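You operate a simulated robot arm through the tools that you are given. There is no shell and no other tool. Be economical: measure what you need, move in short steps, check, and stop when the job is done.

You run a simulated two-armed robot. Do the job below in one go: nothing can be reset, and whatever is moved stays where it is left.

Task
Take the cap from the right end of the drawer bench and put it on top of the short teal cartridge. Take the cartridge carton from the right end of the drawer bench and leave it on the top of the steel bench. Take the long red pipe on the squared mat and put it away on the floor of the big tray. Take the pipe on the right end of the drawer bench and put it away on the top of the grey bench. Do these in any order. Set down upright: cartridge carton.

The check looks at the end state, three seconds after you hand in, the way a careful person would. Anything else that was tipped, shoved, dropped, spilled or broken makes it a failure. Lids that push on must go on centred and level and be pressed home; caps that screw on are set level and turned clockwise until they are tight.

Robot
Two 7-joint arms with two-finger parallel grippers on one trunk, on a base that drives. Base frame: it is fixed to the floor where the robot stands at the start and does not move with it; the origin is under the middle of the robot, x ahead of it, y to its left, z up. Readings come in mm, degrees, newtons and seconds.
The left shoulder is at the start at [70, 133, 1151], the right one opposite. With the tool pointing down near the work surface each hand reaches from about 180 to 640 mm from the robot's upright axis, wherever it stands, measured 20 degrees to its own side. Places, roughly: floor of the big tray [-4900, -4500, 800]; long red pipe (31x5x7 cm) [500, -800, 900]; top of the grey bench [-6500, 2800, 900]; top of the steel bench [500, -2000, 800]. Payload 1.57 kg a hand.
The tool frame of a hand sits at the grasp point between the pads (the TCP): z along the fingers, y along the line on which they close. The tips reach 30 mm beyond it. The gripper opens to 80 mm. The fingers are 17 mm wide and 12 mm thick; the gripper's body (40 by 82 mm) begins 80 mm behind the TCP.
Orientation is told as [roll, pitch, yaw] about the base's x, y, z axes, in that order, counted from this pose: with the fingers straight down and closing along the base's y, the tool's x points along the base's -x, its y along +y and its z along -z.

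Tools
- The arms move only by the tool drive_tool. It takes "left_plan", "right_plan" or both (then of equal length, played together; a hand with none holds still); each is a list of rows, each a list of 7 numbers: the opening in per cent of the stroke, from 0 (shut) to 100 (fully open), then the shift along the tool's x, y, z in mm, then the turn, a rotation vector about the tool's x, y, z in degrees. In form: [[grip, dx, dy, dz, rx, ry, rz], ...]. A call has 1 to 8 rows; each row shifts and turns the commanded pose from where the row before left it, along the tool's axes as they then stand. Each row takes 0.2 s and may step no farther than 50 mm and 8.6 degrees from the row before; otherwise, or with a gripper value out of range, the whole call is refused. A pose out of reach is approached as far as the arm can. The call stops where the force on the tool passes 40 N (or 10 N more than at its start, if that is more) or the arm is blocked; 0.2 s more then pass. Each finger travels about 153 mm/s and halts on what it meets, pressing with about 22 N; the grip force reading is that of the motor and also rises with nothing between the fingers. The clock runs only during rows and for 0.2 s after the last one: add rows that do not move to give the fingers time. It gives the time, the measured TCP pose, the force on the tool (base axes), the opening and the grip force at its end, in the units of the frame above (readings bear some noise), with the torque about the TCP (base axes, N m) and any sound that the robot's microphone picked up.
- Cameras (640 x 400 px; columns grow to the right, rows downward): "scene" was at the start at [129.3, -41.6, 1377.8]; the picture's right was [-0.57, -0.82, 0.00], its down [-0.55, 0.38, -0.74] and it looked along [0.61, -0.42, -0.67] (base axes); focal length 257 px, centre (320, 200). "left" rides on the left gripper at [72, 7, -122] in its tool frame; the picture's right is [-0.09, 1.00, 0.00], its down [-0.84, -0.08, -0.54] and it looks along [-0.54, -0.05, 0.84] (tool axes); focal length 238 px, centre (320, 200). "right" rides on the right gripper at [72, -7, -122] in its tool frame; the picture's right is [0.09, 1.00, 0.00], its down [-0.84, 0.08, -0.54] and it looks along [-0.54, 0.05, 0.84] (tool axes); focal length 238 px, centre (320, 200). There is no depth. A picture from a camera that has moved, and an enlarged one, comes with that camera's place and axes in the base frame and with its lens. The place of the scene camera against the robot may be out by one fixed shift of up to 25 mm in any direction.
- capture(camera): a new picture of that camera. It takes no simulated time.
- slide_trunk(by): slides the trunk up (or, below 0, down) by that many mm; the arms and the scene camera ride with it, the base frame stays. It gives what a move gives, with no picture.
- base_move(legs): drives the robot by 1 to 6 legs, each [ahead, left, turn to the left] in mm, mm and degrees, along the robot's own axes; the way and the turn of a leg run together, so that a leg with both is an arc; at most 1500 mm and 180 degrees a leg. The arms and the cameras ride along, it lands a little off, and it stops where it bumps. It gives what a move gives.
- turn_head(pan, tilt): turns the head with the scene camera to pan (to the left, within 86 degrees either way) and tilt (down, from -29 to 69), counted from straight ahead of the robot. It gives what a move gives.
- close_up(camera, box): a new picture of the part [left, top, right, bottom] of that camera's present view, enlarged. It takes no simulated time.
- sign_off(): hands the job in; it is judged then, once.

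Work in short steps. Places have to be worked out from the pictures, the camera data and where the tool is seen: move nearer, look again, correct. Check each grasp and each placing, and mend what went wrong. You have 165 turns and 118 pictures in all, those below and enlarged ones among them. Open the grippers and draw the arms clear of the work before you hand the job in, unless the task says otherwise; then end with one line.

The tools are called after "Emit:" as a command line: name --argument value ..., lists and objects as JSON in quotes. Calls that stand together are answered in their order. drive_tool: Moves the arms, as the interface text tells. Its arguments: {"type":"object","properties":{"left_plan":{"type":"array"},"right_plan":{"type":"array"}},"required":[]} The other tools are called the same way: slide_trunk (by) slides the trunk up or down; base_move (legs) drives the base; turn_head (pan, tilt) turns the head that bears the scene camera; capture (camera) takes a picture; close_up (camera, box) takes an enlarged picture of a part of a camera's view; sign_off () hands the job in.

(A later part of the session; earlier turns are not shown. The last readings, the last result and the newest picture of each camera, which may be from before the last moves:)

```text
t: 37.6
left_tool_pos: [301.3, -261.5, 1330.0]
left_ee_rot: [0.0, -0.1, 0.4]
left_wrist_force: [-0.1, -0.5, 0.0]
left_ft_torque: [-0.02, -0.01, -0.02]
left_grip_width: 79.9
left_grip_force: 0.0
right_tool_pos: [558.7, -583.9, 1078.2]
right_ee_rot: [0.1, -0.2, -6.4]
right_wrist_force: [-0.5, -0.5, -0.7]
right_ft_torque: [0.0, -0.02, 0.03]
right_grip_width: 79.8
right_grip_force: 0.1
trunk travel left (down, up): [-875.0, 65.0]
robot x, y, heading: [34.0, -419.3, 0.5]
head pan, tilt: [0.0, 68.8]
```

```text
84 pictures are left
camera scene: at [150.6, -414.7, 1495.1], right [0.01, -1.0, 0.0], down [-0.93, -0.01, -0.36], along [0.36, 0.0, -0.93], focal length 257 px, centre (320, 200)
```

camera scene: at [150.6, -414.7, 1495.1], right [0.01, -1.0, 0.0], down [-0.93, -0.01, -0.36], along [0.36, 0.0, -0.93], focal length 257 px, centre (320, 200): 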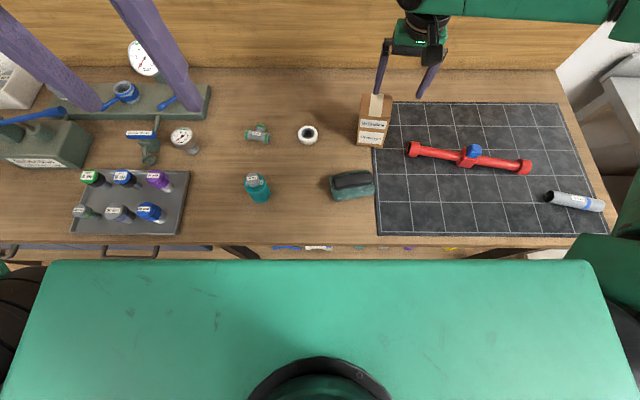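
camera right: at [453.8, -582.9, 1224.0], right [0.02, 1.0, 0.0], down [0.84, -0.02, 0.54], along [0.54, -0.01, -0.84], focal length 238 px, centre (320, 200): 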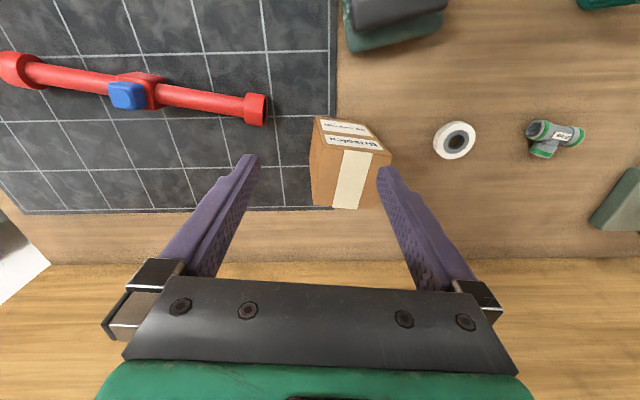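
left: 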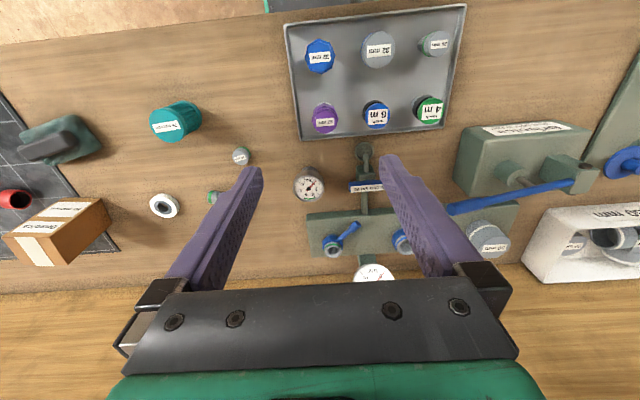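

It settled well with no bump. I go another 45 mm ahead.

Emit:
base_move --legs '[[45, 0, 0]]'

Emit:
drive_tool --right_plan '[[100, 0, 15, 0, 0, 0, 0], [100, 0, 15, 0, 0, 0, 0], [100, 0, 0, 0, 0, 0, 0], [100, 0, 0, 0, 0, 0, 0], [100, 0, 0, 0, 0, 0, 0]]'

Emit:
capture --camera "right"

```text
t: 38.5
left_tool_pos: [335.2, -261.8, 1331.5]
left_ee_rot: [0.1, -0.5, 0.6]
left_wrist_force: [-1.7, 0.3, 1.2]
left_ft_torque: [-0.05, -0.06, 0.0]
left_grip_width: 79.7
left_grip_force: 0.2
right_tool_pos: [594.8, -583.5, 1081.9]
right_ee_rot: [0.2, -0.6, -6.4]
right_wrist_force: [-0.6, -0.5, 0.0]
right_ft_torque: [0.0, -0.09, 0.06]
right_grip_width: 79.9
right_grip_force: 0.0
trunk travel left (down, up): [-875.0, 65.0]
robot x, y, heading: [83.3, -420.1, 0.4]
head pan, tilt: [0.0, 68.8]
```

```text
t: 39.7
left_tool_pos: [344.5, -260.7, 1330.0]
left_ee_rot: [0.0, -0.1, 0.5]
left_wrist_force: [-0.5, 0.1, 0.7]
left_ft_torque: [-0.01, -0.02, 0.02]
left_grip_width: 80.2
left_grip_force: 0.0
right_tool_pos: [591.3, -562.4, 1083.3]
right_ee_rot: [0.3, -0.3, -6.4]
right_wrist_force: [-0.3, -0.1, 0.6]
right_ft_torque: [-0.02, -0.01, 0.01]
right_grip_width: 80.1
right_grip_force: 0.0
right hand out of reach, approached as far as the arm can: row 1, 2
trunk travel left (down, up): [-875.0, 65.0]
robot x, y, heading: [78.2, -420.9, 0.5]
head pan, tilt: [0.0, 68.8]
```

```text
83 pictures are left
camera right: at [518.2, -561.5, 1206.5], right [0.02, 1.0, 0.0], down [0.84, -0.02, 0.55], along [0.55, -0.01, -0.84], focal length 238 px, centre (320, 200)
```

right: 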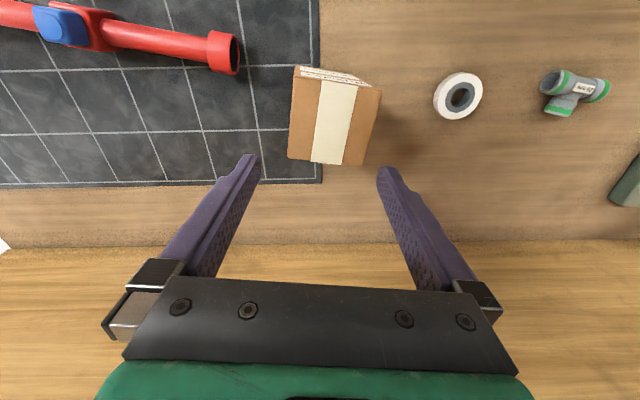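

Now I have a good view of the carton top. I enlarge it.

Emit:
close_up --camera "right" --box '[260, 40, 400, 190]'

```text
2.67 times, centred on (330, 115) of right
camera zoom: at [518.2, -561.5, 1206.5], right [0.02, 1.0, 0.0], down [0.84, -0.02, 0.55], along [0.55, -0.01, -0.84], focal length 636 px, centre (293, 427)
```

zoom: 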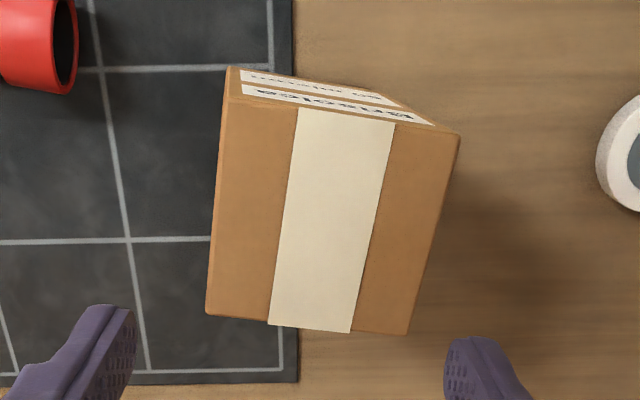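

The carton measures about 76 (y) by 73 (x) mm, yaw -9°, top near 981, centre (582,-552). Gripping across the shorter depth gives more margin, so I shift the robot left a little and turn the hand about 88°.

Emit:
base_move --legs '[[0, 60, 0]]'

Emit:
drive_tool --right_plan '[[100, 10, -16, 0, 0, 0, -8], [100, 0, -16, 0, 0, 0, -8], [100, 0, -16, 0, 0, 0, -8], [100, 0, 0, 0, 0, 0, -8], [100, 0, 0, 0, 0, 0, -8], [100, 0, 0, 0, 0, 0, -8], [100, 0, 0, 0, 0, 0, -8], [100, 0, 0, 0, 0, 0, -8]]'

Emit:
drive_tool --right_plan '[[100, 0, 0, 0, 0, 0, -8], [100, 0, 0, 0, 0, 0, -8], [100, 0, 0, 0, 0, 0, -7.5], [100, 0, 0, 0, 0, 0, 0]]'

Emit:
capture --camera "right"

```text
t: 40.7
left_tool_pos: [346.2, -212.0, 1330.5]
left_ee_rot: [0.5, 0.0, 0.4]
left_wrist_force: [0.5, -1.1, 0.4]
left_ft_torque: [0.07, -0.01, 0.04]
left_grip_width: 80.1
left_grip_force: 0.0
right_tool_pos: [592.2, -514.0, 1081.7]
right_ee_rot: [0.8, -0.3, -6.6]
right_wrist_force: [-0.4, -1.6, 0.5]
right_ft_torque: [0.06, -0.01, 0.02]
right_grip_width: 80.0
right_grip_force: 0.0
trunk travel left (down, up): [-875.0, 65.0]
robot x, y, heading: [75.5, -360.3, 0.1]
head pan, tilt: [0.0, 68.8]
```

```text
t: 42.5
left_tool_pos: [345.1, -203.0, 1329.9]
left_ee_rot: [0.1, -0.2, 0.5]
left_wrist_force: [0.3, 0.1, -0.3]
left_ft_torque: [-0.03, 0.01, -0.02]
left_grip_width: 80.1
left_grip_force: 0.1
right_tool_pos: [581.8, -552.9, 1081.7]
right_ee_rot: [-0.3, -0.3, 57.6]
right_wrist_force: [-0.8, 0.6, -0.7]
right_ft_torque: [0.01, 0.01, 0.01]
right_grip_width: 79.9
right_grip_force: 0.1
trunk travel left (down, up): [-875.0, 65.0]
robot x, y, heading: [78.7, -364.0, 0.2]
head pan, tilt: [0.0, 68.8]
```

```text
t: 43.5
left_tool_pos: [345.9, -203.1, 1329.1]
left_ee_rot: [0.0, -0.1, 0.4]
left_wrist_force: [0.6, -0.4, 1.3]
left_ft_torque: [0.0, 0.01, 0.0]
left_grip_width: 79.9
left_grip_force: 0.0
right_tool_pos: [582.6, -552.2, 1082.2]
right_ee_rot: [-0.5, -0.2, 81.0]
right_wrist_force: [0.5, 0.0, -0.2]
right_ft_torque: [0.01, -0.02, -0.04]
right_grip_width: 80.0
right_grip_force: 0.0
trunk travel left (down, up): [-875.0, 65.0]
robot x, y, heading: [81.3, -362.3, 0.6]
head pan, tilt: [0.0, 68.8]
```

```text
81 pictures are left
camera right: at [577.7, -623.8, 1205.8], right [-1.0, 0.06, 0.0], down [0.05, 0.84, 0.54], along [0.04, 0.54, -0.84], focal length 238 px, centre (320, 200)
```

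right: 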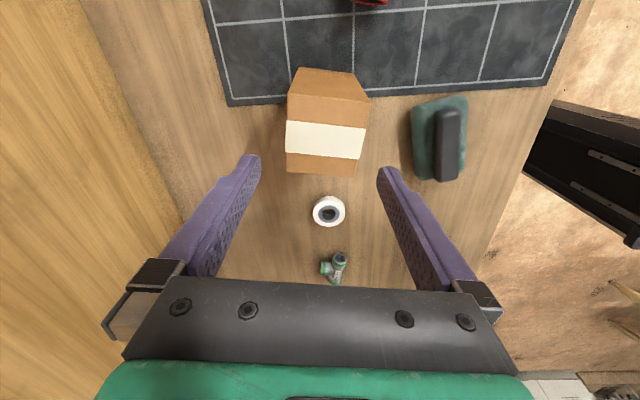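

Well placed. I lower until the tips are just above the carton top and zoom.

Emit:
drive_tool --right_plan '[[100, 0, 0, 30, -0.5, 0.2, 0], [100, 0, 0, 22, 0, 0, 0], [100, 0, 0, 0, 0, 0, 0], [100, 0, 0, 0, 0, 0, 0]]'

Emit:
close_up --camera "right" --box '[200, 20, 440, 240]'

```text
t: 44.5
left_tool_pos: [344.8, -202.6, 1329.8]
left_ee_rot: [0.0, -0.1, 0.4]
left_wrist_force: [-0.5, 0.2, 0.5]
left_ft_torque: [-0.01, -0.03, -0.02]
left_grip_width: 80.1
left_grip_force: 0.1
right_tool_pos: [583.2, -552.2, 1029.0]
right_ee_rot: [0.2, -0.1, 81.0]
right_wrist_force: [-0.2, -0.4, -0.7]
right_ft_torque: [-0.01, -0.02, 0.01]
right_grip_width: 79.9
right_grip_force: 0.1
trunk travel left (down, up): [-875.0, 65.0]
robot x, y, heading: [80.2, -362.1, 0.3]
head pan, tilt: [0.0, 68.8]
```

```text
1.82 times, centred on (320, 130) of right
camera zoom: at [578.4, -623.4, 1153.0], right [-1.0, 0.07, 0.0], down [0.06, 0.84, 0.54], along [0.03, 0.54, -0.84], focal length 433 px, centre (320, 327)
```

zoom: 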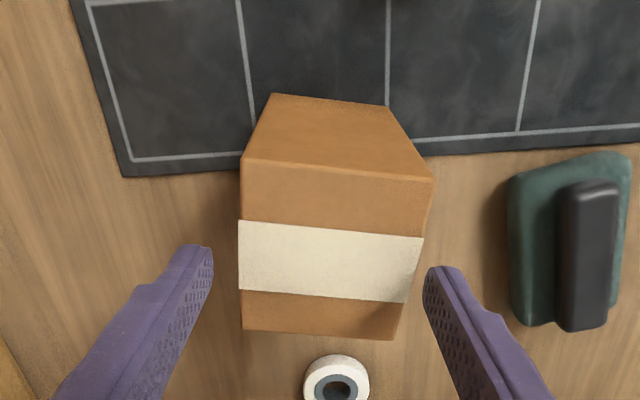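

Centre is about (580,-547). I shift 3 mm and lower the tips just level with the top to check the gaps.

Emit:
drive_tool --right_plan '[[100, -4, 3, 0, 0, 0, 0.5], [100, 0, 0, 12, 0, 0, 0], [100, 0, 0, 0, 0, 0, 0], [100, 0, 0, 0, 0, 0, 0]]'

Emit:
close_up --camera "right" --box '[200, 20, 440, 240]'

```text
t: 45.5
left_tool_pos: [344.2, -202.8, 1329.1]
left_ee_rot: [0.0, -0.1, 0.4]
left_wrist_force: [-0.4, 0.2, 0.9]
left_ft_torque: [0.04, 0.0, 0.04]
left_grip_width: 79.9
left_grip_force: 0.0
right_tool_pos: [580.6, -547.6, 1018.8]
right_ee_rot: [0.2, 0.0, 80.5]
right_wrist_force: [0.0, 0.6, 0.3]
right_ft_torque: [0.01, 0.0, -0.03]
right_grip_width: 80.0
right_grip_force: 0.2
trunk travel left (down, up): [-875.0, 65.0]
robot x, y, heading: [83.2, -362.4, 0.5]
head pan, tilt: [0.0, 68.8]
```

```text
1.82 times, centred on (320, 130) of right
camera zoom: at [575.8, -618.7, 1142.2], right [-1.0, 0.07, 0.0], down [0.06, 0.84, 0.54], along [0.04, 0.54, -0.84], focal length 433 px, centre (320, 327)
```

zoom: 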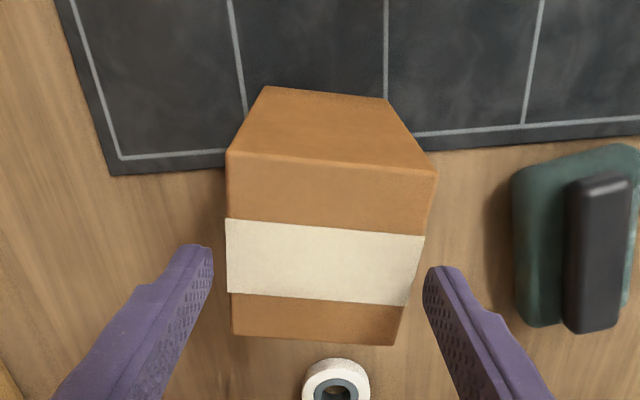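

The box sits about 1.5 mm off centre. I correct and descend gently beside it.

Emit:
drive_tool --right_plan '[[100, 0, 1.5, 4, 0, 0, 0], [100, 0, 0, 6, 0, 0, 0], [100, 0, 0, 6, 0, 0, 0], [100, 0, 0, 6, 0, 0, 0], [100, 0, 0, 0, 0, 0, 0]]'

Emit:
close_up --camera "right" --box '[200, 20, 440, 240]'

```text
t: 46.7
left_tool_pos: [345.8, -203.0, 1329.5]
left_ee_rot: [0.0, 0.1, 0.4]
left_wrist_force: [-0.4, 0.6, 0.7]
left_ft_torque: [0.01, 0.02, 0.0]
left_grip_width: 80.0
left_grip_force: 0.1
right_tool_pos: [574.0, -550.4, 998.4]
right_ee_rot: [0.2, -0.1, 80.5]
right_wrist_force: [0.5, -0.4, 1.7]
right_ft_torque: [0.01, -0.06, 0.02]
right_grip_width: 80.0
right_grip_force: 0.0
right hand out of reach, approached as far as the arm can: row 4
trunk travel left (down, up): [-875.0, 65.0]
robot x, y, heading: [77.1, -359.4, 0.4]
head pan, tilt: [0.0, 68.8]
```

```text
1.82 times, centred on (320, 130) of right
camera zoom: at [569.8, -621.3, 1123.1], right [-1.0, 0.07, 0.0], down [0.06, 0.84, 0.54], along [0.04, 0.54, -0.84], focal length 433 px, centre (320, 327)
```

zoom: 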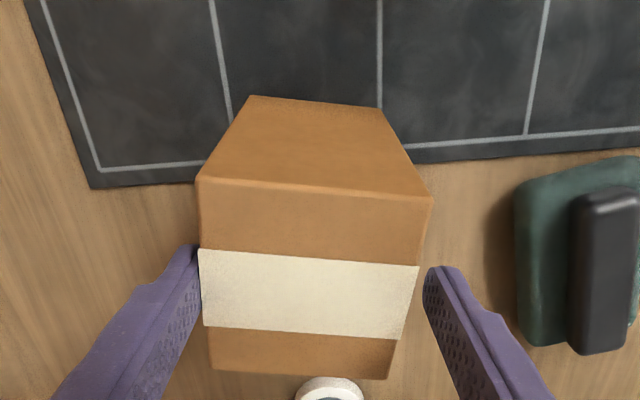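

The reach limit pushed the hand off by 5 mm. I rise clear, lower the trunk by 90 mm instead so the arm can go lower, and recentre.

Emit:
drive_tool --right_plan '[[100, 0, -2, -25, 0, 0, 0], [100, 0, -3, -40, 0, 0, 0], [100, 0, 0, -50, 0, 0, 0], [100, 0, 0, 0, 0, 0, 0]]'

Emit:
slide_trunk --by -95

Emit:
close_up --camera "right" --box '[200, 20, 440, 240]'

```text
t: 47.7
left_tool_pos: [346.2, -203.9, 1329.4]
left_ee_rot: [0.0, -0.1, 0.5]
left_wrist_force: [0.9, -0.4, 0.1]
left_ft_torque: [0.04, 0.01, 0.0]
left_grip_width: 80.2
left_grip_force: 0.0
right_tool_pos: [578.5, -551.3, 1115.9]
right_ee_rot: [0.3, -0.1, 80.5]
right_wrist_force: [-0.3, 0.4, 0.0]
right_ft_torque: [0.02, 0.0, -0.03]
right_grip_width: 80.1
right_grip_force: 0.1
trunk travel left (down, up): [-875.0, 65.0]
robot x, y, heading: [77.7, -364.1, 0.3]
head pan, tilt: [0.0, 68.8]
```

```text
t: 49.0
left_tool_pos: [346.1, -204.0, 1235.1]
left_ee_rot: [0.0, -0.1, 0.4]
left_wrist_force: [0.0, 0.0, 0.1]
left_ft_torque: [-0.04, 0.02, -0.01]
left_grip_width: 79.8
left_grip_force: 0.1
right_tool_pos: [578.3, -551.3, 1020.3]
right_ee_rot: [0.2, 0.1, 80.5]
right_wrist_force: [-0.6, 0.1, -0.8]
right_ft_torque: [0.04, 0.01, 0.0]
right_grip_width: 80.2
right_grip_force: 0.1
trunk travel left (down, up): [-780.0, 160.0]
robot x, y, heading: [77.1, -360.7, 0.3]
head pan, tilt: [0.0, 68.8]
```

```text
1.82 times, centred on (320, 130) of right
camera zoom: at [574.4, -622.8, 1143.2], right [-1.0, 0.07, 0.0], down [0.06, 0.84, 0.54], along [0.04, 0.54, -0.84], focal length 433 px, centre (320, 327)
```

zoom: 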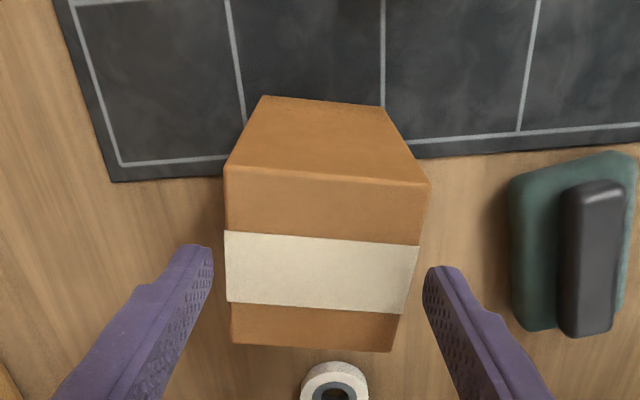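

Centred now. I descend alongside the carton to TCP 945.

Emit:
drive_tool --right_plan '[[100, -3, 0, 10, 0, 0, 0], [100, 0, 0, 10, 0, 0, 0], [100, 0, 0, 12, 0, 0, 0], [100, 0, 0, 14, 0, 0, 0], [100, 0, 0, 0, 0, 0, 0]]'

Emit:
close_up --camera "right" --box '[200, 20, 440, 240]'

```text
t: 50.2
left_tool_pos: [345.1, -203.1, 1234.5]
left_ee_rot: [0.0, -0.1, 0.4]
left_wrist_force: [-1.1, -0.6, 0.1]
left_ft_torque: [-0.02, -0.01, 0.01]
left_grip_width: 80.2
left_grip_force: 0.1
right_tool_pos: [579.2, -548.9, 972.0]
right_ee_rot: [0.2, 0.0, 80.5]
right_wrist_force: [0.1, 0.8, -0.9]
right_ft_torque: [0.0, 0.01, 0.03]
right_grip_width: 80.1
right_grip_force: 0.1
trunk travel left (down, up): [-780.0, 160.0]
robot x, y, heading: [82.8, -362.3, 0.3]
head pan, tilt: [0.0, 68.8]
```

```text
1.82 times, centred on (320, 130) of right
camera zoom: at [574.6, -619.3, 1095.9], right [-1.0, 0.07, 0.0], down [0.06, 0.84, 0.54], along [0.04, 0.54, -0.84], focal length 433 px, centre (320, 327)
```

zoom: 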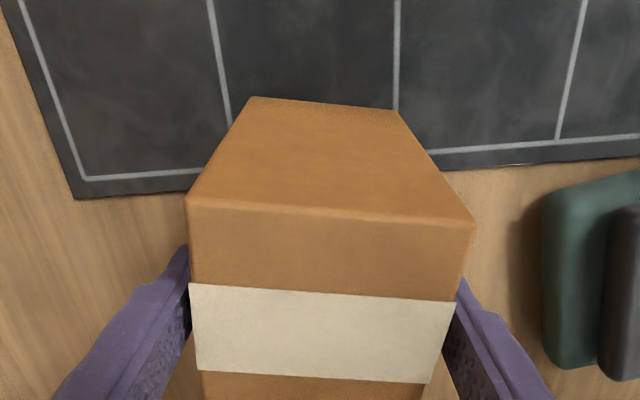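

Both fingers straddle the carton without contact. I go 27 mm lower and close.

Emit:
drive_tool --right_plan '[[100, 0, 0, 14, 0, 0, 0], [100, 0, 0, 13, 0, 0, 0], [100, 0, 0, 0, 0, 0, 0], [85, 0, 0, 0, 0, 0, 0], [80, 0, 0, 0, 0, 0, 0], [80, 0, 0, 0, 0, 0, 0]]'

```text
t: 51.6
left_tool_pos: [345.3, -202.7, 1234.7]
left_ee_rot: [0.0, 0.0, 0.4]
left_wrist_force: [-0.1, 1.1, -0.1]
left_ft_torque: [-0.02, -0.02, -0.02]
left_grip_width: 80.1
left_grip_force: 0.0
right_tool_pos: [580.1, -547.1, 946.5]
right_ee_rot: [0.3, 0.1, 80.5]
right_wrist_force: [3.2, 0.2, 4.0]
right_ft_torque: [-0.11, -0.4, 0.01]
right_grip_width: 69.7
right_grip_force: 22.0
trunk travel left (down, up): [-780.0, 160.0]
robot x, y, heading: [83.6, -361.6, 0.2]
head pan, tilt: [0.0, 68.8]
```

Gripped at 69.7 mm. I lift and check the load.

Emit:
drive_tool --right_plan '[[70, 0, 0, -10, 0, 0, 0], [70, 0, 0, -25, 0, 0, 0], [70, 0, 0, -30, 0, 0, 0], [70, 0, 0, -30, 0, 0, 0], [70, 0, 0, -30, 0, 0, 0], [70, 0, 0, 0, 0, 0, 0]]'

Emit:
turn_head --pan -70 --tilt 30

Emit:
capture --camera "scene"

```text
t: 53.0
left_tool_pos: [345.6, -203.8, 1233.8]
left_ee_rot: [0.0, 0.1, 0.4]
left_wrist_force: [0.4, -0.3, 0.2]
left_ft_torque: [-0.02, 0.02, 0.02]
left_grip_width: 80.3
left_grip_force: 0.0
right_tool_pos: [578.3, -549.2, 1069.5]
right_ee_rot: [0.3, 0.0, 80.5]
right_wrist_force: [0.1, 0.8, -1.5]
right_ft_torque: [0.07, 0.01, -0.04]
right_grip_width: 69.7
right_grip_force: 22.2
trunk travel left (down, up): [-780.0, 160.0]
robot x, y, heading: [80.3, -361.7, 0.4]
head pan, tilt: [0.0, 68.8]
```

```text
t: 54.4
left_tool_pos: [344.8, -203.5, 1234.5]
left_ee_rot: [0.1, 0.1, 0.4]
left_wrist_force: [-0.3, -0.1, -1.4]
left_ft_torque: [-0.01, 0.0, -0.01]
left_grip_width: 80.0
left_grip_force: 0.0
right_tool_pos: [579.4, -550.1, 1069.6]
right_ee_rot: [0.3, -0.1, 80.5]
right_wrist_force: [-0.3, -0.7, -1.4]
right_ft_torque: [0.03, -0.02, 0.0]
right_grip_width: 69.9
right_grip_force: 22.0
trunk travel left (down, up): [-780.0, 160.0]
robot x, y, heading: [75.4, -362.9, 0.2]
head pan, tilt: [-70.0, 30.0]
```

```text
75 pictures are left
camera scene: at [171.6, -440.7, 1451.5], right [-0.94, -0.35, 0.0], down [-0.18, 0.47, -0.87], along [0.3, -0.81, -0.5], focal length 257 px, centre (320, 200)
```

scene: 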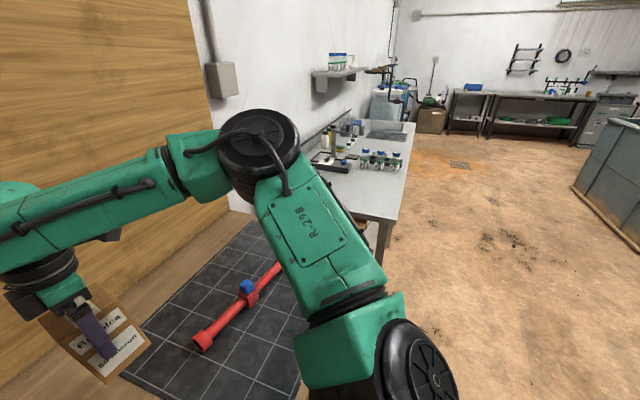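

The carton hangs safely. I back off and drive along to the right to see the steel bench.

Emit:
base_move --legs '[[-300, 0, 0], [0, -750, 0]]'

Emit:
turn_head --pan -40 --tilt 35

Emit:
capture --camera "scene"

```text
t: 60.1
left_tool_pos: [53.2, -955.5, 1235.7]
left_ee_rot: [0.0, -0.1, 0.5]
left_wrist_force: [0.0, 0.4, -0.4]
left_ft_torque: [-0.04, -0.02, 0.0]
left_grip_width: 80.2
left_grip_force: 0.1
right_tool_pos: [285.9, -1299.1, 1070.3]
right_ee_rot: [0.2, -0.1, 80.5]
right_wrist_force: [0.4, 0.3, -1.5]
right_ft_torque: [0.04, -0.02, 0.02]
right_grip_width: 69.7
right_grip_force: 22.0
trunk travel left (down, up): [-780.0, 160.0]
robot x, y, heading: [-213.9, -1113.7, 0.7]
head pan, tilt: [-70.0, 30.0]
```

```text
t: 61.0
left_tool_pos: [52.9, -955.7, 1234.1]
left_ee_rot: [0.1, -0.2, 0.6]
left_wrist_force: [1.1, -0.4, -0.2]
left_ft_torque: [0.01, 0.0, -0.02]
left_grip_width: 79.9
left_grip_force: 0.1
right_tool_pos: [286.1, -1299.8, 1070.0]
right_ee_rot: [0.2, 0.1, 80.7]
right_wrist_force: [-0.3, 1.2, -1.8]
right_ft_torque: [0.01, -0.01, 0.02]
right_grip_width: 70.2
right_grip_force: 22.2
trunk travel left (down, up): [-780.0, 160.0]
robot x, y, heading: [-212.8, -1113.8, 0.5]
head pan, tilt: [-40.0, 35.0]
```

```text
74 pictures are left
camera scene: at [-84.9, -1164.3, 1443.8], right [-0.64, -0.77, 0.0], down [-0.44, 0.36, -0.82], along [0.63, -0.52, -0.57], focal length 257 px, centre (320, 200)
```

scene: 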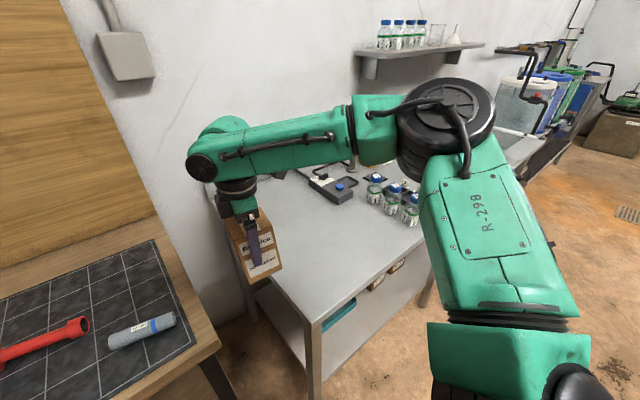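

The steel bench's near end is free around (430,-1590). I drive there: right 290, ahead 150.

Emit:
base_move --legs '[[0, -300, 0], [140, 0, 0]]'

Emit:
turn_head --pan -30 --tilt 50

Emit:
capture --camera "scene"

Emit:
capture --camera "right"

```text
t: 64.0
left_tool_pos: [192.8, -1257.8, 1235.3]
left_ee_rot: [-0.1, -0.2, 0.4]
left_wrist_force: [0.3, 0.2, 0.2]
left_ft_torque: [-0.01, -0.03, -0.01]
left_grip_width: 79.9
left_grip_force: 0.1
right_tool_pos: [426.2, -1603.0, 1071.6]
right_ee_rot: [0.1, -0.1, 80.3]
right_wrist_force: [-1.0, 0.0, -2.6]
right_ft_torque: [-0.01, -0.03, -0.01]
right_grip_width: 69.7
right_grip_force: 22.1
trunk travel left (down, up): [-780.0, 160.0]
robot x, y, heading: [-73.6, -1416.1, 0.2]
head pan, tilt: [-40.0, 35.0]
```

```text
t: 64.8
left_tool_pos: [196.4, -1258.7, 1234.1]
left_ee_rot: [-0.1, 0.0, 0.5]
left_wrist_force: [0.2, 0.5, -0.2]
left_ft_torque: [0.0, 0.02, -0.01]
left_grip_width: 80.2
left_grip_force: 0.1
right_tool_pos: [428.1, -1604.1, 1069.6]
right_ee_rot: [0.4, 0.0, 80.5]
right_wrist_force: [0.4, -0.4, -3.0]
right_ft_torque: [0.07, 0.01, -0.01]
right_grip_width: 69.8
right_grip_force: 21.8
trunk travel left (down, up): [-780.0, 160.0]
robot x, y, heading: [-73.4, -1420.1, 0.5]
head pan, tilt: [-30.0, 50.0]
```

```text
73 pictures are left
camera scene: at [56.4, -1449.0, 1422.0], right [-0.49, -0.87, 0.0], down [-0.67, 0.38, -0.64], along [0.56, -0.32, -0.77], focal length 257 px, centre (320, 200)
```

scene: 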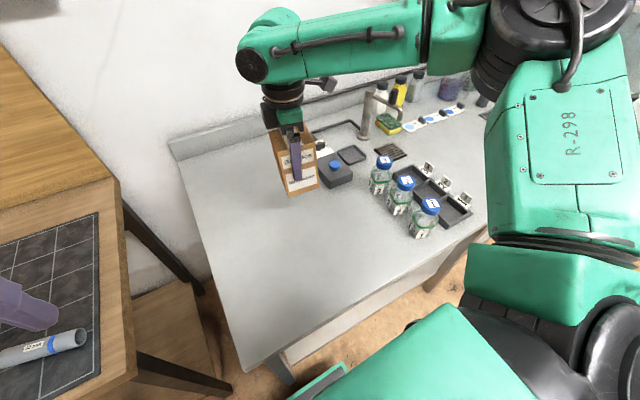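

```text
72 pictures are left
camera right: at [423.0, -1674.9, 1194.0], right [-1.0, 0.07, 0.01], down [0.07, 0.84, 0.54], along [0.04, 0.54, -0.84], focal length 238 px, centre (320, 200)
```

right: 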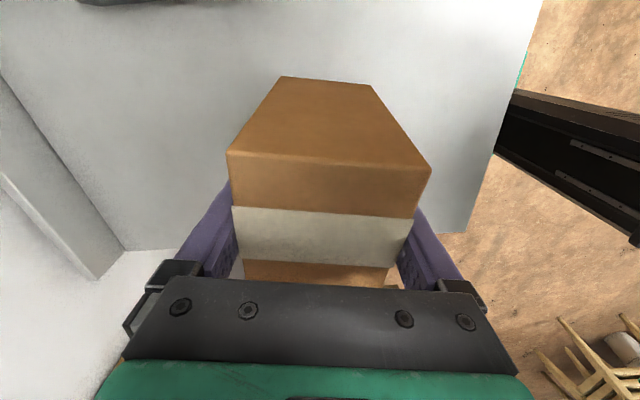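

Clear bench under the carton. I bring it back 60 mm in x for reach and lower to 40 mm above the top.

Emit:
drive_tool --right_plan '[[70, 0, 30, 20, 0, 0, 0], [70, 0, 30, 30, 0, 0, 0], [70, 0, 0, 30, 0, 0, 0], [70, 0, 0, 30, 0, 0, 0], [70, 0, 0, 30, 0, 0, 0], [70, 0, 0, 0, 0, 0, 0]]'

Emit:
capture --camera "scene"

```text
t: 66.2
left_tool_pos: [191.8, -1258.7, 1235.6]
left_ee_rot: [0.1, -0.2, 0.3]
left_wrist_force: [0.3, -0.5, 0.4]
left_ft_torque: [0.03, 0.01, 0.02]
left_grip_width: 80.2
left_grip_force: 0.0
right_tool_pos: [366.2, -1593.8, 933.8]
right_ee_rot: [-0.2, -0.1, 80.4]
right_wrist_force: [2.6, -3.5, 24.8]
right_ft_torque: [0.46, 0.35, -0.02]
right_grip_width: 69.1
right_grip_force: 22.4
trunk travel left (down, up): [-780.0, 160.0]
robot x, y, heading: [-73.2, -1419.9, 0.3]
head pan, tilt: [-30.0, 50.0]
```

```text
71 pictures are left
camera scene: at [52.5, -1448.6, 1422.8], right [-0.49, -0.87, 0.0], down [-0.66, 0.38, -0.64], along [0.56, -0.32, -0.76], focal length 257 px, centre (320, 200)
```

scene: 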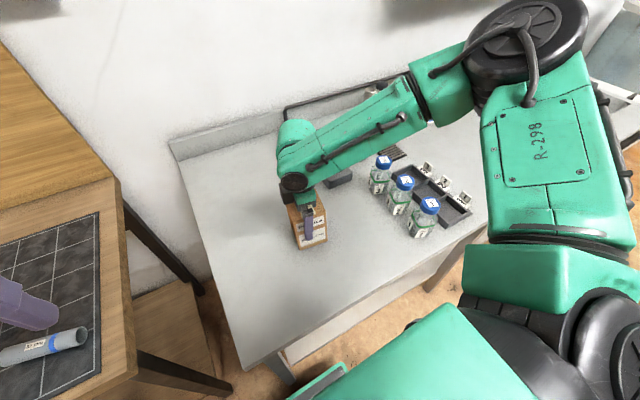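

The bench is higher than expected: the carton already stands on it (25 N). I relieve the pressure, then check.

Emit:
drive_tool --right_plan '[[70, 0, 0, -2, 0, 0, 0], [70, 0, 0, -1, 0, 0, 0], [70, 0, 0, 0, 0, 0, 0]]'

Emit:
close_up --camera "scene" --box '[240, 160, 380, 280]'

```text
t: 67.0
left_tool_pos: [194.0, -1258.0, 1234.9]
left_ee_rot: [0.0, -0.1, 0.5]
left_wrist_force: [0.1, 1.1, -0.1]
left_ft_torque: [0.0, 0.03, -0.01]
left_grip_width: 79.9
left_grip_force: 0.0
right_tool_pos: [365.0, -1593.1, 934.2]
right_ee_rot: [0.3, 0.0, 80.6]
right_wrist_force: [3.4, -0.2, 6.4]
right_ft_torque: [0.16, -0.67, -0.07]
right_grip_width: 69.6
right_grip_force: 22.0
trunk travel left (down, up): [-780.0, 160.0]
robot x, y, heading: [-71.1, -1413.7, 0.2]
head pan, tilt: [-30.0, 50.0]
```

```text
3.33 times, centred on (310, 220) of scene
camera zoom: at [54.7, -1448.4, 1422.0], right [-0.49, -0.87, 0.0], down [-0.67, 0.38, -0.64], along [0.56, -0.32, -0.77], focal length 855 px, centre (353, 133)
```

zoom: 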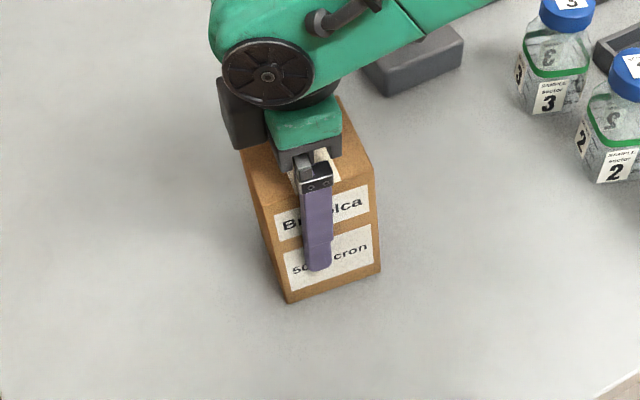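

Carton stands on the bench. I open the fingers and rise straight up.

Emit:
drive_tool --right_plan '[[90, 0, 0, 0, 0, 0, 0], [100, 0, 0, 0, 0, 0, 0], [100, 0, 0, 0, 0, 0, 0], [100, 0, 0, -15, 0, 0, 0], [100, 0, 0, -20, 0, 0, 0], [100, 0, 0, -40, 0, 0, 0], [100, 0, 0, -50, 0, 0, 0], [100, 0, 0, -20, 0, 0, 0]]'

Emit:
close_up --camera "scene" --box '[200, 130, 480, 300]'

```text
t: 68.8
left_tool_pos: [194.6, -1258.1, 1234.8]
left_ee_rot: [0.0, 0.0, 0.4]
left_wrist_force: [-1.3, 0.5, 0.6]
left_ft_torque: [0.02, -0.02, -0.02]
left_grip_width: 80.0
left_grip_force: 0.0
right_tool_pos: [367.3, -1593.3, 1078.7]
right_ee_rot: [0.3, -0.1, 80.5]
right_wrist_force: [-0.6, 0.4, 0.2]
right_ft_torque: [0.04, 0.02, 0.0]
right_grip_width: 80.0
right_grip_force: 0.1
trunk travel left (down, up): [-780.0, 160.0]
robot x, y, heading: [-75.4, -1414.0, 0.5]
head pan, tilt: [-30.0, 50.0]
```

```text
2.29 times, centred on (340, 215) of scene
camera zoom: at [55.0, -1448.8, 1422.0], right [-0.49, -0.87, 0.0], down [-0.67, 0.38, -0.64], along [0.56, -0.32, -0.77], focal length 586 px, centre (274, 166)
```

zoom: 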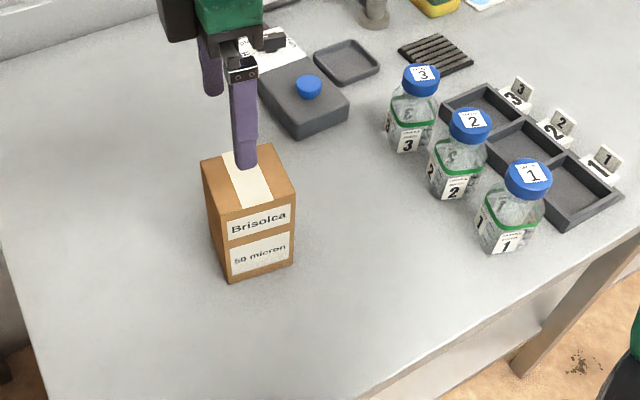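

Carton is done. I now drive back to the drawer bench to take both pipes, red with the left hand and grey with the right.

Emit:
base_move --legs '[[-150, 0, 0], [0, 530, 0], [250, 0, 0]]'

Emit:
drive_tool --left_plan '[[100, -20, -20, 0, 0, 0, 8], [100, -20, -20, 0, 0, 0, 8], [100, -20, -20, 0, 0, 0, 8], [100, -20, -20, 0, 0, 0, 8], [100, 0, 0, 20, 0, 0, 8], [100, 0, 0, 20, 0, 0, 8], [100, 0, 0, 20, 0, 0, 8], [100, 0, 0, 0, 0, 0, 8]]'

Emit:
capture --camera "scene"

Emit:
capture --camera "right"

```text
t: 74.2
left_tool_pos: [285.5, -725.0, 1234.8]
left_ee_rot: [-0.1, -0.2, 0.6]
left_wrist_force: [-0.8, -0.1, -0.7]
left_ft_torque: [-0.01, 0.01, 0.01]
left_grip_width: 80.1
left_grip_force: 0.2
right_tool_pos: [460.6, -1060.0, 1078.2]
right_ee_rot: [0.1, 0.0, 80.6]
right_wrist_force: [0.1, 0.2, 0.2]
right_ft_torque: [0.01, 0.0, -0.03]
right_grip_width: 80.0
right_grip_force: 0.0
trunk travel left (down, up): [-780.0, 160.0]
robot x, y, heading: [19.9, -882.6, 0.6]
head pan, tilt: [-30.0, 50.0]
```

```text
t: 76.0
left_tool_pos: [349.3, -819.6, 1175.0]
left_ee_rot: [0.1, -0.2, -63.7]
left_wrist_force: [0.6, 0.3, -0.3]
left_ft_torque: [0.0, 0.02, -0.04]
left_grip_width: 80.0
left_grip_force: 0.1
right_tool_pos: [462.2, -1059.4, 1078.0]
right_ee_rot: [0.1, 0.0, 80.7]
right_wrist_force: [0.2, -0.5, 0.9]
right_ft_torque: [-0.01, 0.02, 0.01]
right_grip_width: 80.0
right_grip_force: 0.0
trunk travel left (down, up): [-780.0, 160.0]
robot x, y, heading: [23.0, -883.8, 0.6]
head pan, tilt: [-30.0, 50.0]
```

```text
68 pictures are left
camera scene: at [149.2, -915.8, 1422.1], right [-0.49, -0.87, 0.0], down [-0.67, 0.38, -0.64], along [0.56, -0.32, -0.77], focal length 257 px, centre (320, 200)
```

scene: 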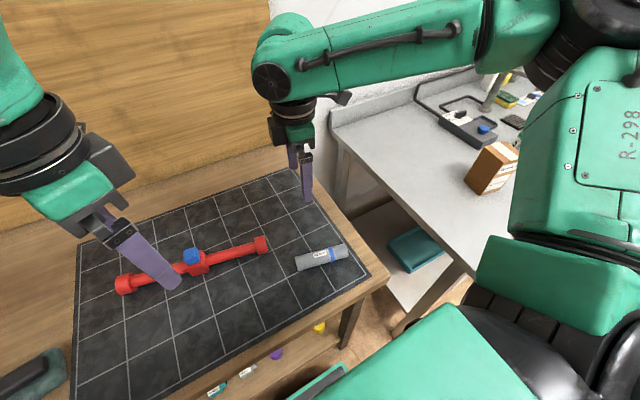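

```text
67 pictures are left
camera right: at [457.7, -1131.2, 1201.7], right [-1.0, 0.07, 0.0], down [0.06, 0.84, 0.54], along [0.04, 0.54, -0.84], focal length 238 px, centre (320, 200)
```

right: 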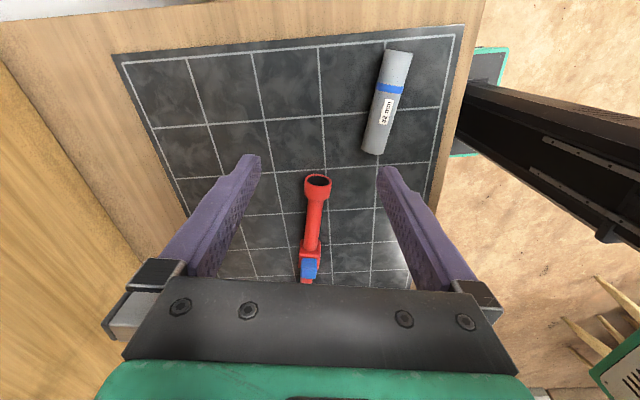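

Grey pipe centre is at about (381,-1060), axis yaw fits 77°. I bring the right hand above it and lower to see.

Emit:
drive_tool --right_plan '[[100, 5, 27, 0, 0, 0, 3.5], [100, 5, 27, 0, 0, 0, 0], [100, 4, 26, 20, 0, 0, 0], [100, 0, 0, 40, 0, 0, 0], [100, 0, 0, 40, 0, 0, 0], [100, 0, 0, 0, 0, 0, 0]]'

Emit:
capture --camera "right"

Emit:
capture --camera "left"

```text
t: 77.5
left_tool_pos: [350.1, -819.1, 1175.2]
left_ee_rot: [0.1, -0.1, -63.6]
left_wrist_force: [0.0, -0.7, 0.1]
left_ft_torque: [0.03, -0.02, -0.02]
left_grip_width: 80.0
left_grip_force: 0.1
right_tool_pos: [379.9, -1056.2, 974.9]
right_ee_rot: [0.2, -0.1, 77.0]
right_wrist_force: [-1.0, 0.1, 0.1]
right_ft_torque: [0.0, 0.0, 0.05]
right_grip_width: 79.8
right_grip_force: 0.1
trunk travel left (down, up): [-780.0, 160.0]
robot x, y, heading: [20.8, -883.4, 0.5]
head pan, tilt: [-30.0, 50.0]
```

```text
66 pictures are left
camera right: at [371.5, -1127.1, 1099.8], right [-0.99, 0.13, 0.0], down [0.11, 0.83, 0.54], along [0.07, 0.54, -0.84], focal length 238 px, centre (320, 200)
```

right: 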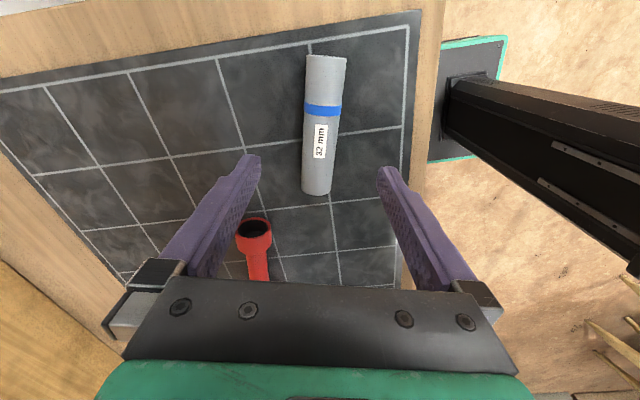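

```text
65 pictures are left
camera left: at [322.8, -752.1, 1297.5], right [0.93, 0.36, 0.0], down [0.3, -0.78, 0.54], along [0.2, -0.51, -0.84], focal length 238 px, centre (320, 200)
```

left: 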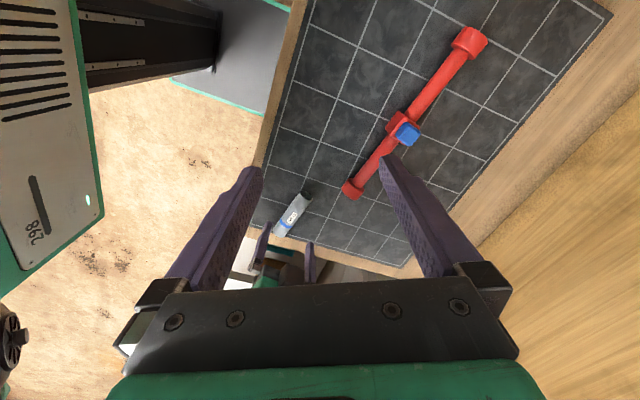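

The grey pipe is aligned; I shift 8 mm along it, lower to the table and close.

Emit:
drive_tool --right_plan '[[100, 8, 0, 30, 0, 0, -1], [100, 0, 0, 30, 0, 0, 0], [100, 0, 0, 20, 0, 0, 0], [100, 0, 0, 0, 0, 0, 0], [60, 0, 0, 0, 0, 0, 0], [30, 0, 0, 0, 0, 0, 0], [30, 0, 0, 0, 0, 0, 0], [30, 0, 0, 0, 0, 0, 0]]'

Emit:
capture --camera "right"

```text
t: 79.2
left_tool_pos: [350.9, -818.9, 1174.6]
left_ee_rot: [0.1, 0.0, -63.7]
left_wrist_force: [0.0, 0.2, -0.8]
left_ft_torque: [-0.03, 0.0, 0.01]
left_grip_width: 80.0
left_grip_force: 0.1
right_tool_pos: [377.9, -1063.9, 898.4]
right_ee_rot: [0.1, 0.1, 78.1]
right_wrist_force: [-0.6, -0.4, -0.4]
right_ft_torque: [-0.02, 0.0, 0.0]
right_grip_width: 30.4
right_grip_force: 22.2
trunk travel left (down, up): [-780.0, 160.0]
robot x, y, heading: [21.6, -885.6, 0.2]
head pan, tilt: [-30.0, 50.0]
```

```text
64 pictures are left
camera right: at [370.6, -1135.2, 1021.3], right [-0.99, 0.12, 0.0], down [0.1, 0.83, 0.54], along [0.06, 0.54, -0.84], focal length 238 px, centre (320, 200)
```

right: 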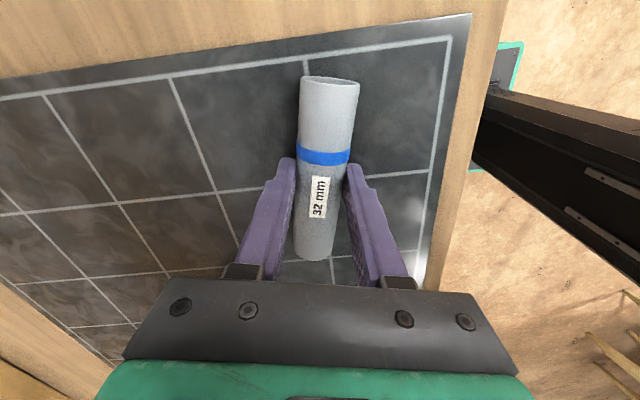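

Gripped at 30.4 mm. I lift it.

Emit:
drive_tool --right_plan '[[30, 0, 0, -15, 0, 0, 0], [30, 0, 0, -40, 0, 0, 0], [30, 0, 0, -40, 0, 0, 0], [30, 0, 0, -40, 0, 0, 0], [30, 0, 0, -40, 0, 0, 0], [30, 0, 0, -20, 0, 0, 0], [30, 0, 0, 0, 0, 0, 0]]' --left_plan '[[100, -10, 10, 0, 0, 0, 8], [100, -10, 10, 0, 0, 0, 8], [100, -10, 10, 0, 0, 0, 8], [100, -10, 10, 0, 0, 0, 8], [100, 0, 20, 0, 0, 0, 8], [100, 0, 20, 0, 0, 0, 0], [100, 0, 0, 0, 0, 0, 0]]'

Emit:
capture --camera "scene"

Emit:
capture --camera "left"

```text
t: 80.8
left_tool_pos: [438.0, -855.1, 1175.2]
left_ee_rot: [0.1, 0.0, -103.5]
left_wrist_force: [-0.4, -0.7, -0.4]
left_ft_torque: [0.04, -0.01, 0.02]
left_grip_width: 80.0
left_grip_force: 0.1
right_tool_pos: [378.9, -1062.9, 1094.9]
right_ee_rot: [0.2, -0.1, 78.1]
right_wrist_force: [-0.9, -0.4, -0.7]
right_ft_torque: [0.02, -0.01, 0.01]
right_grip_width: 30.4
right_grip_force: 22.2
trunk travel left (down, up): [-780.0, 160.0]
robot x, y, heading: [20.8, -885.3, 0.3]
head pan, tilt: [-30.0, 50.0]
```

```text
63 pictures are left
camera scene: at [149.2, -916.2, 1422.0], right [-0.49, -0.87, 0.0], down [-0.67, 0.38, -0.64], along [0.56, -0.32, -0.77], focal length 257 px, centre (320, 200)
```

scene: 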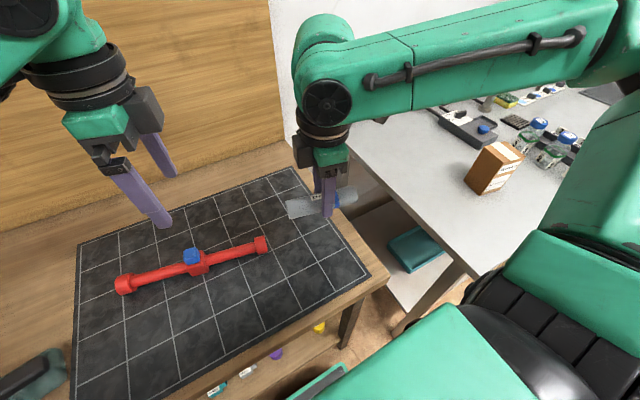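

```text
62 pictures are left
camera left: at [460.9, -786.6, 1296.6], right [0.95, -0.32, 0.0], down [-0.27, -0.8, 0.54], along [-0.17, -0.51, -0.84], focal length 238 px, centre (320, 200)
```

left: 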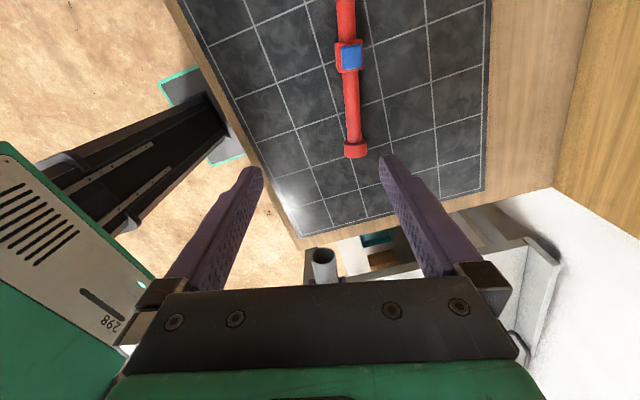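

The red pipe's valve body is at about (500,-808), pipe yaw fits -101.3° for the left hand. I move over it and lower.

Emit:
drive_tool --left_plan '[[100, 20, 16, 20, 0, 0, -2.2], [100, 20, 17, 30, 0, 0, 0], [100, 20, 17, 40, 0, 0, 0], [100, 0, 0, 40, 0, 0, 0], [100, 0, 0, 30, 0, 0, 0], [100, 0, 0, 0, 0, 0, 0]]'

Emit:
capture --camera "left"

```text
t: 82.2
left_tool_pos: [499.1, -802.5, 1015.2]
left_ee_rot: [0.1, 0.0, -101.2]
left_wrist_force: [0.2, 0.5, -0.2]
left_ft_torque: [0.01, 0.01, -0.03]
left_grip_width: 80.1
left_grip_force: 0.0
right_tool_pos: [379.1, -1064.7, 1093.5]
right_ee_rot: [0.2, 0.0, 78.1]
right_wrist_force: [-0.7, 0.3, -0.1]
right_ft_torque: [-0.01, 0.01, 0.01]
right_grip_width: 30.4
right_grip_force: 22.2
trunk travel left (down, up): [-780.0, 160.0]
robot x, y, heading: [21.8, -882.5, 0.4]
head pan, tilt: [-30.0, 50.0]
```

```text
61 pictures are left
camera left: at [518.4, -733.1, 1137.7], right [0.96, -0.29, 0.0], down [-0.24, -0.81, 0.54], along [-0.15, -0.52, -0.84], focal length 238 px, centre (320, 200)
```

left: 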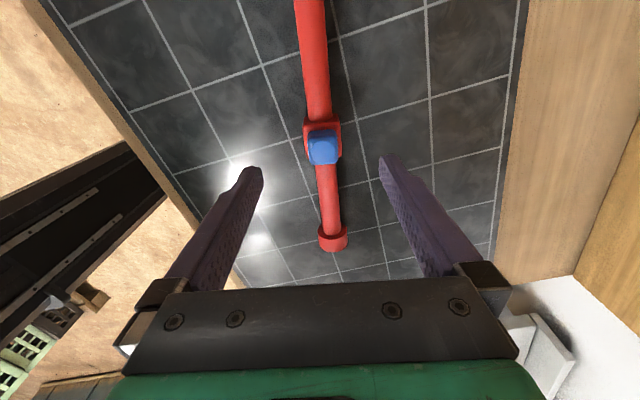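

Aligned laterally; I shift 8 mm along and lower to the table over the valve body.

Emit:
drive_tool --left_plan '[[100, -8, 0, 35, 0, 0, 0], [100, 0, 0, 35, 0, 0, 0], [100, 0, 0, 28, 0, 0, 0], [100, 0, 0, 20, 0, 0, 0], [100, 0, 0, 0, 0, 0, 0]]'

Emit:
capture --camera "left"

```text
t: 83.5
left_tool_pos: [497.0, -812.4, 896.6]
left_ee_rot: [0.1, 0.0, -101.3]
left_wrist_force: [-0.4, 0.5, 0.4]
left_ft_torque: [0.0, 0.0, 0.01]
left_grip_width: 79.8
left_grip_force: 0.0
right_tool_pos: [379.0, -1065.3, 1093.6]
right_ee_rot: [0.2, 0.0, 78.1]
right_wrist_force: [0.4, 0.2, -1.5]
right_ft_torque: [-0.01, 0.01, -0.01]
right_grip_width: 30.5
right_grip_force: 21.7
trunk travel left (down, up): [-780.0, 160.0]
robot x, y, heading: [22.1, -884.2, 0.3]
head pan, tilt: [-30.0, 50.0]
```

```text
60 pictures are left
camera left: at [517.0, -743.7, 1019.0], right [0.96, -0.29, 0.0], down [-0.24, -0.81, 0.54], along [-0.15, -0.52, -0.84], focal length 238 px, centre (320, 200)
```

left: 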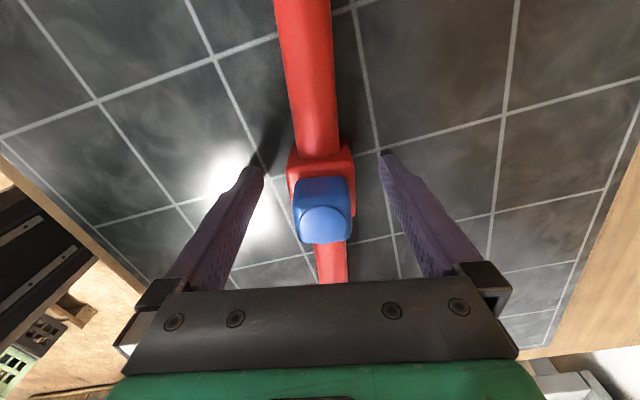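

The body is between the fingers. I close and lift.

Emit:
drive_tool --left_plan '[[75, 0, 0, 0, 0, 0, 0], [50, 0, 0, 0, 0, 0, 0], [35, 0, 0, 0, 0, 0, 0], [35, 0, 0, 0, 0, 0, 0], [35, 0, 0, 0, 0, 0, 0]]'

Emit:
capture --camera "left"

```text
t: 84.7
left_tool_pos: [498.4, -813.8, 897.1]
left_ee_rot: [0.1, 0.0, -101.3]
left_wrist_force: [1.6, -0.9, 1.0]
left_ft_torque: [0.01, 0.0, 0.0]
left_grip_width: 37.7
left_grip_force: 21.8
right_tool_pos: [379.3, -1064.6, 1094.0]
right_ee_rot: [0.2, -0.1, 78.1]
right_wrist_force: [-0.5, -0.4, 0.3]
right_ft_torque: [-0.04, -0.02, -0.02]
right_grip_width: 30.2
right_grip_force: 21.5
trunk travel left (down, up): [-780.0, 160.0]
robot x, y, heading: [20.4, -883.9, 0.5]
head pan, tilt: [-30.0, 50.0]
```

```text
59 pictures are left
camera left: at [517.3, -743.9, 1019.4], right [0.96, -0.29, 0.0], down [-0.24, -0.81, 0.54], along [-0.15, -0.52, -0.84], focal length 238 px, centre (320, 200)
```

left: 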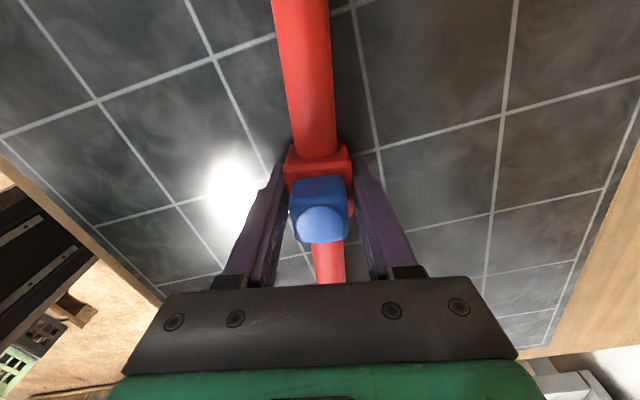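

Held firmly at 37.7 mm. I lift and move the left hand away from the right one.

Emit:
drive_tool --left_plan '[[35, 0, 0, -15, 0, 0, 0], [35, 0, 0, -30, 0, 0, 0], [35, 0, 0, -35, 0, 0, 0], [35, 20, -20, -30, 0, 0, 0], [35, 30, -20, -30, 0, 0, 0], [35, 30, -20, -20, 0, 0, 0], [35, 20, 0, -10, 0, 0, 0], [35, 0, 0, 0, 0, 0, 0]]'

Emit:
capture --camera "scene"

```text
t: 86.5
left_tool_pos: [457.6, -700.9, 1067.7]
left_ee_rot: [0.1, 0.1, -101.3]
left_wrist_force: [-0.3, 0.1, -1.8]
left_ft_torque: [0.01, 0.02, -0.02]
left_grip_width: 37.8
left_grip_force: 21.9
right_tool_pos: [379.6, -1063.7, 1094.2]
right_ee_rot: [0.2, 0.1, 78.1]
right_wrist_force: [-0.3, -0.4, -0.6]
right_ft_torque: [-0.02, 0.01, -0.04]
right_grip_width: 30.6
right_grip_force: 22.2
trunk travel left (down, up): [-780.0, 160.0]
robot x, y, heading: [20.5, -886.1, 0.8]
head pan, tilt: [-30.0, 50.0]
```

```text
58 pictures are left
camera scene: at [149.8, -916.2, 1422.0], right [-0.49, -0.87, 0.0], down [-0.67, 0.38, -0.64], along [0.56, -0.32, -0.77], focal length 257 px, centre (320, 200)
```

scene: 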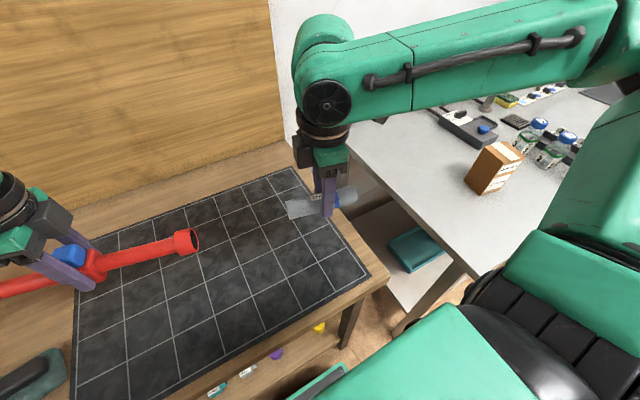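

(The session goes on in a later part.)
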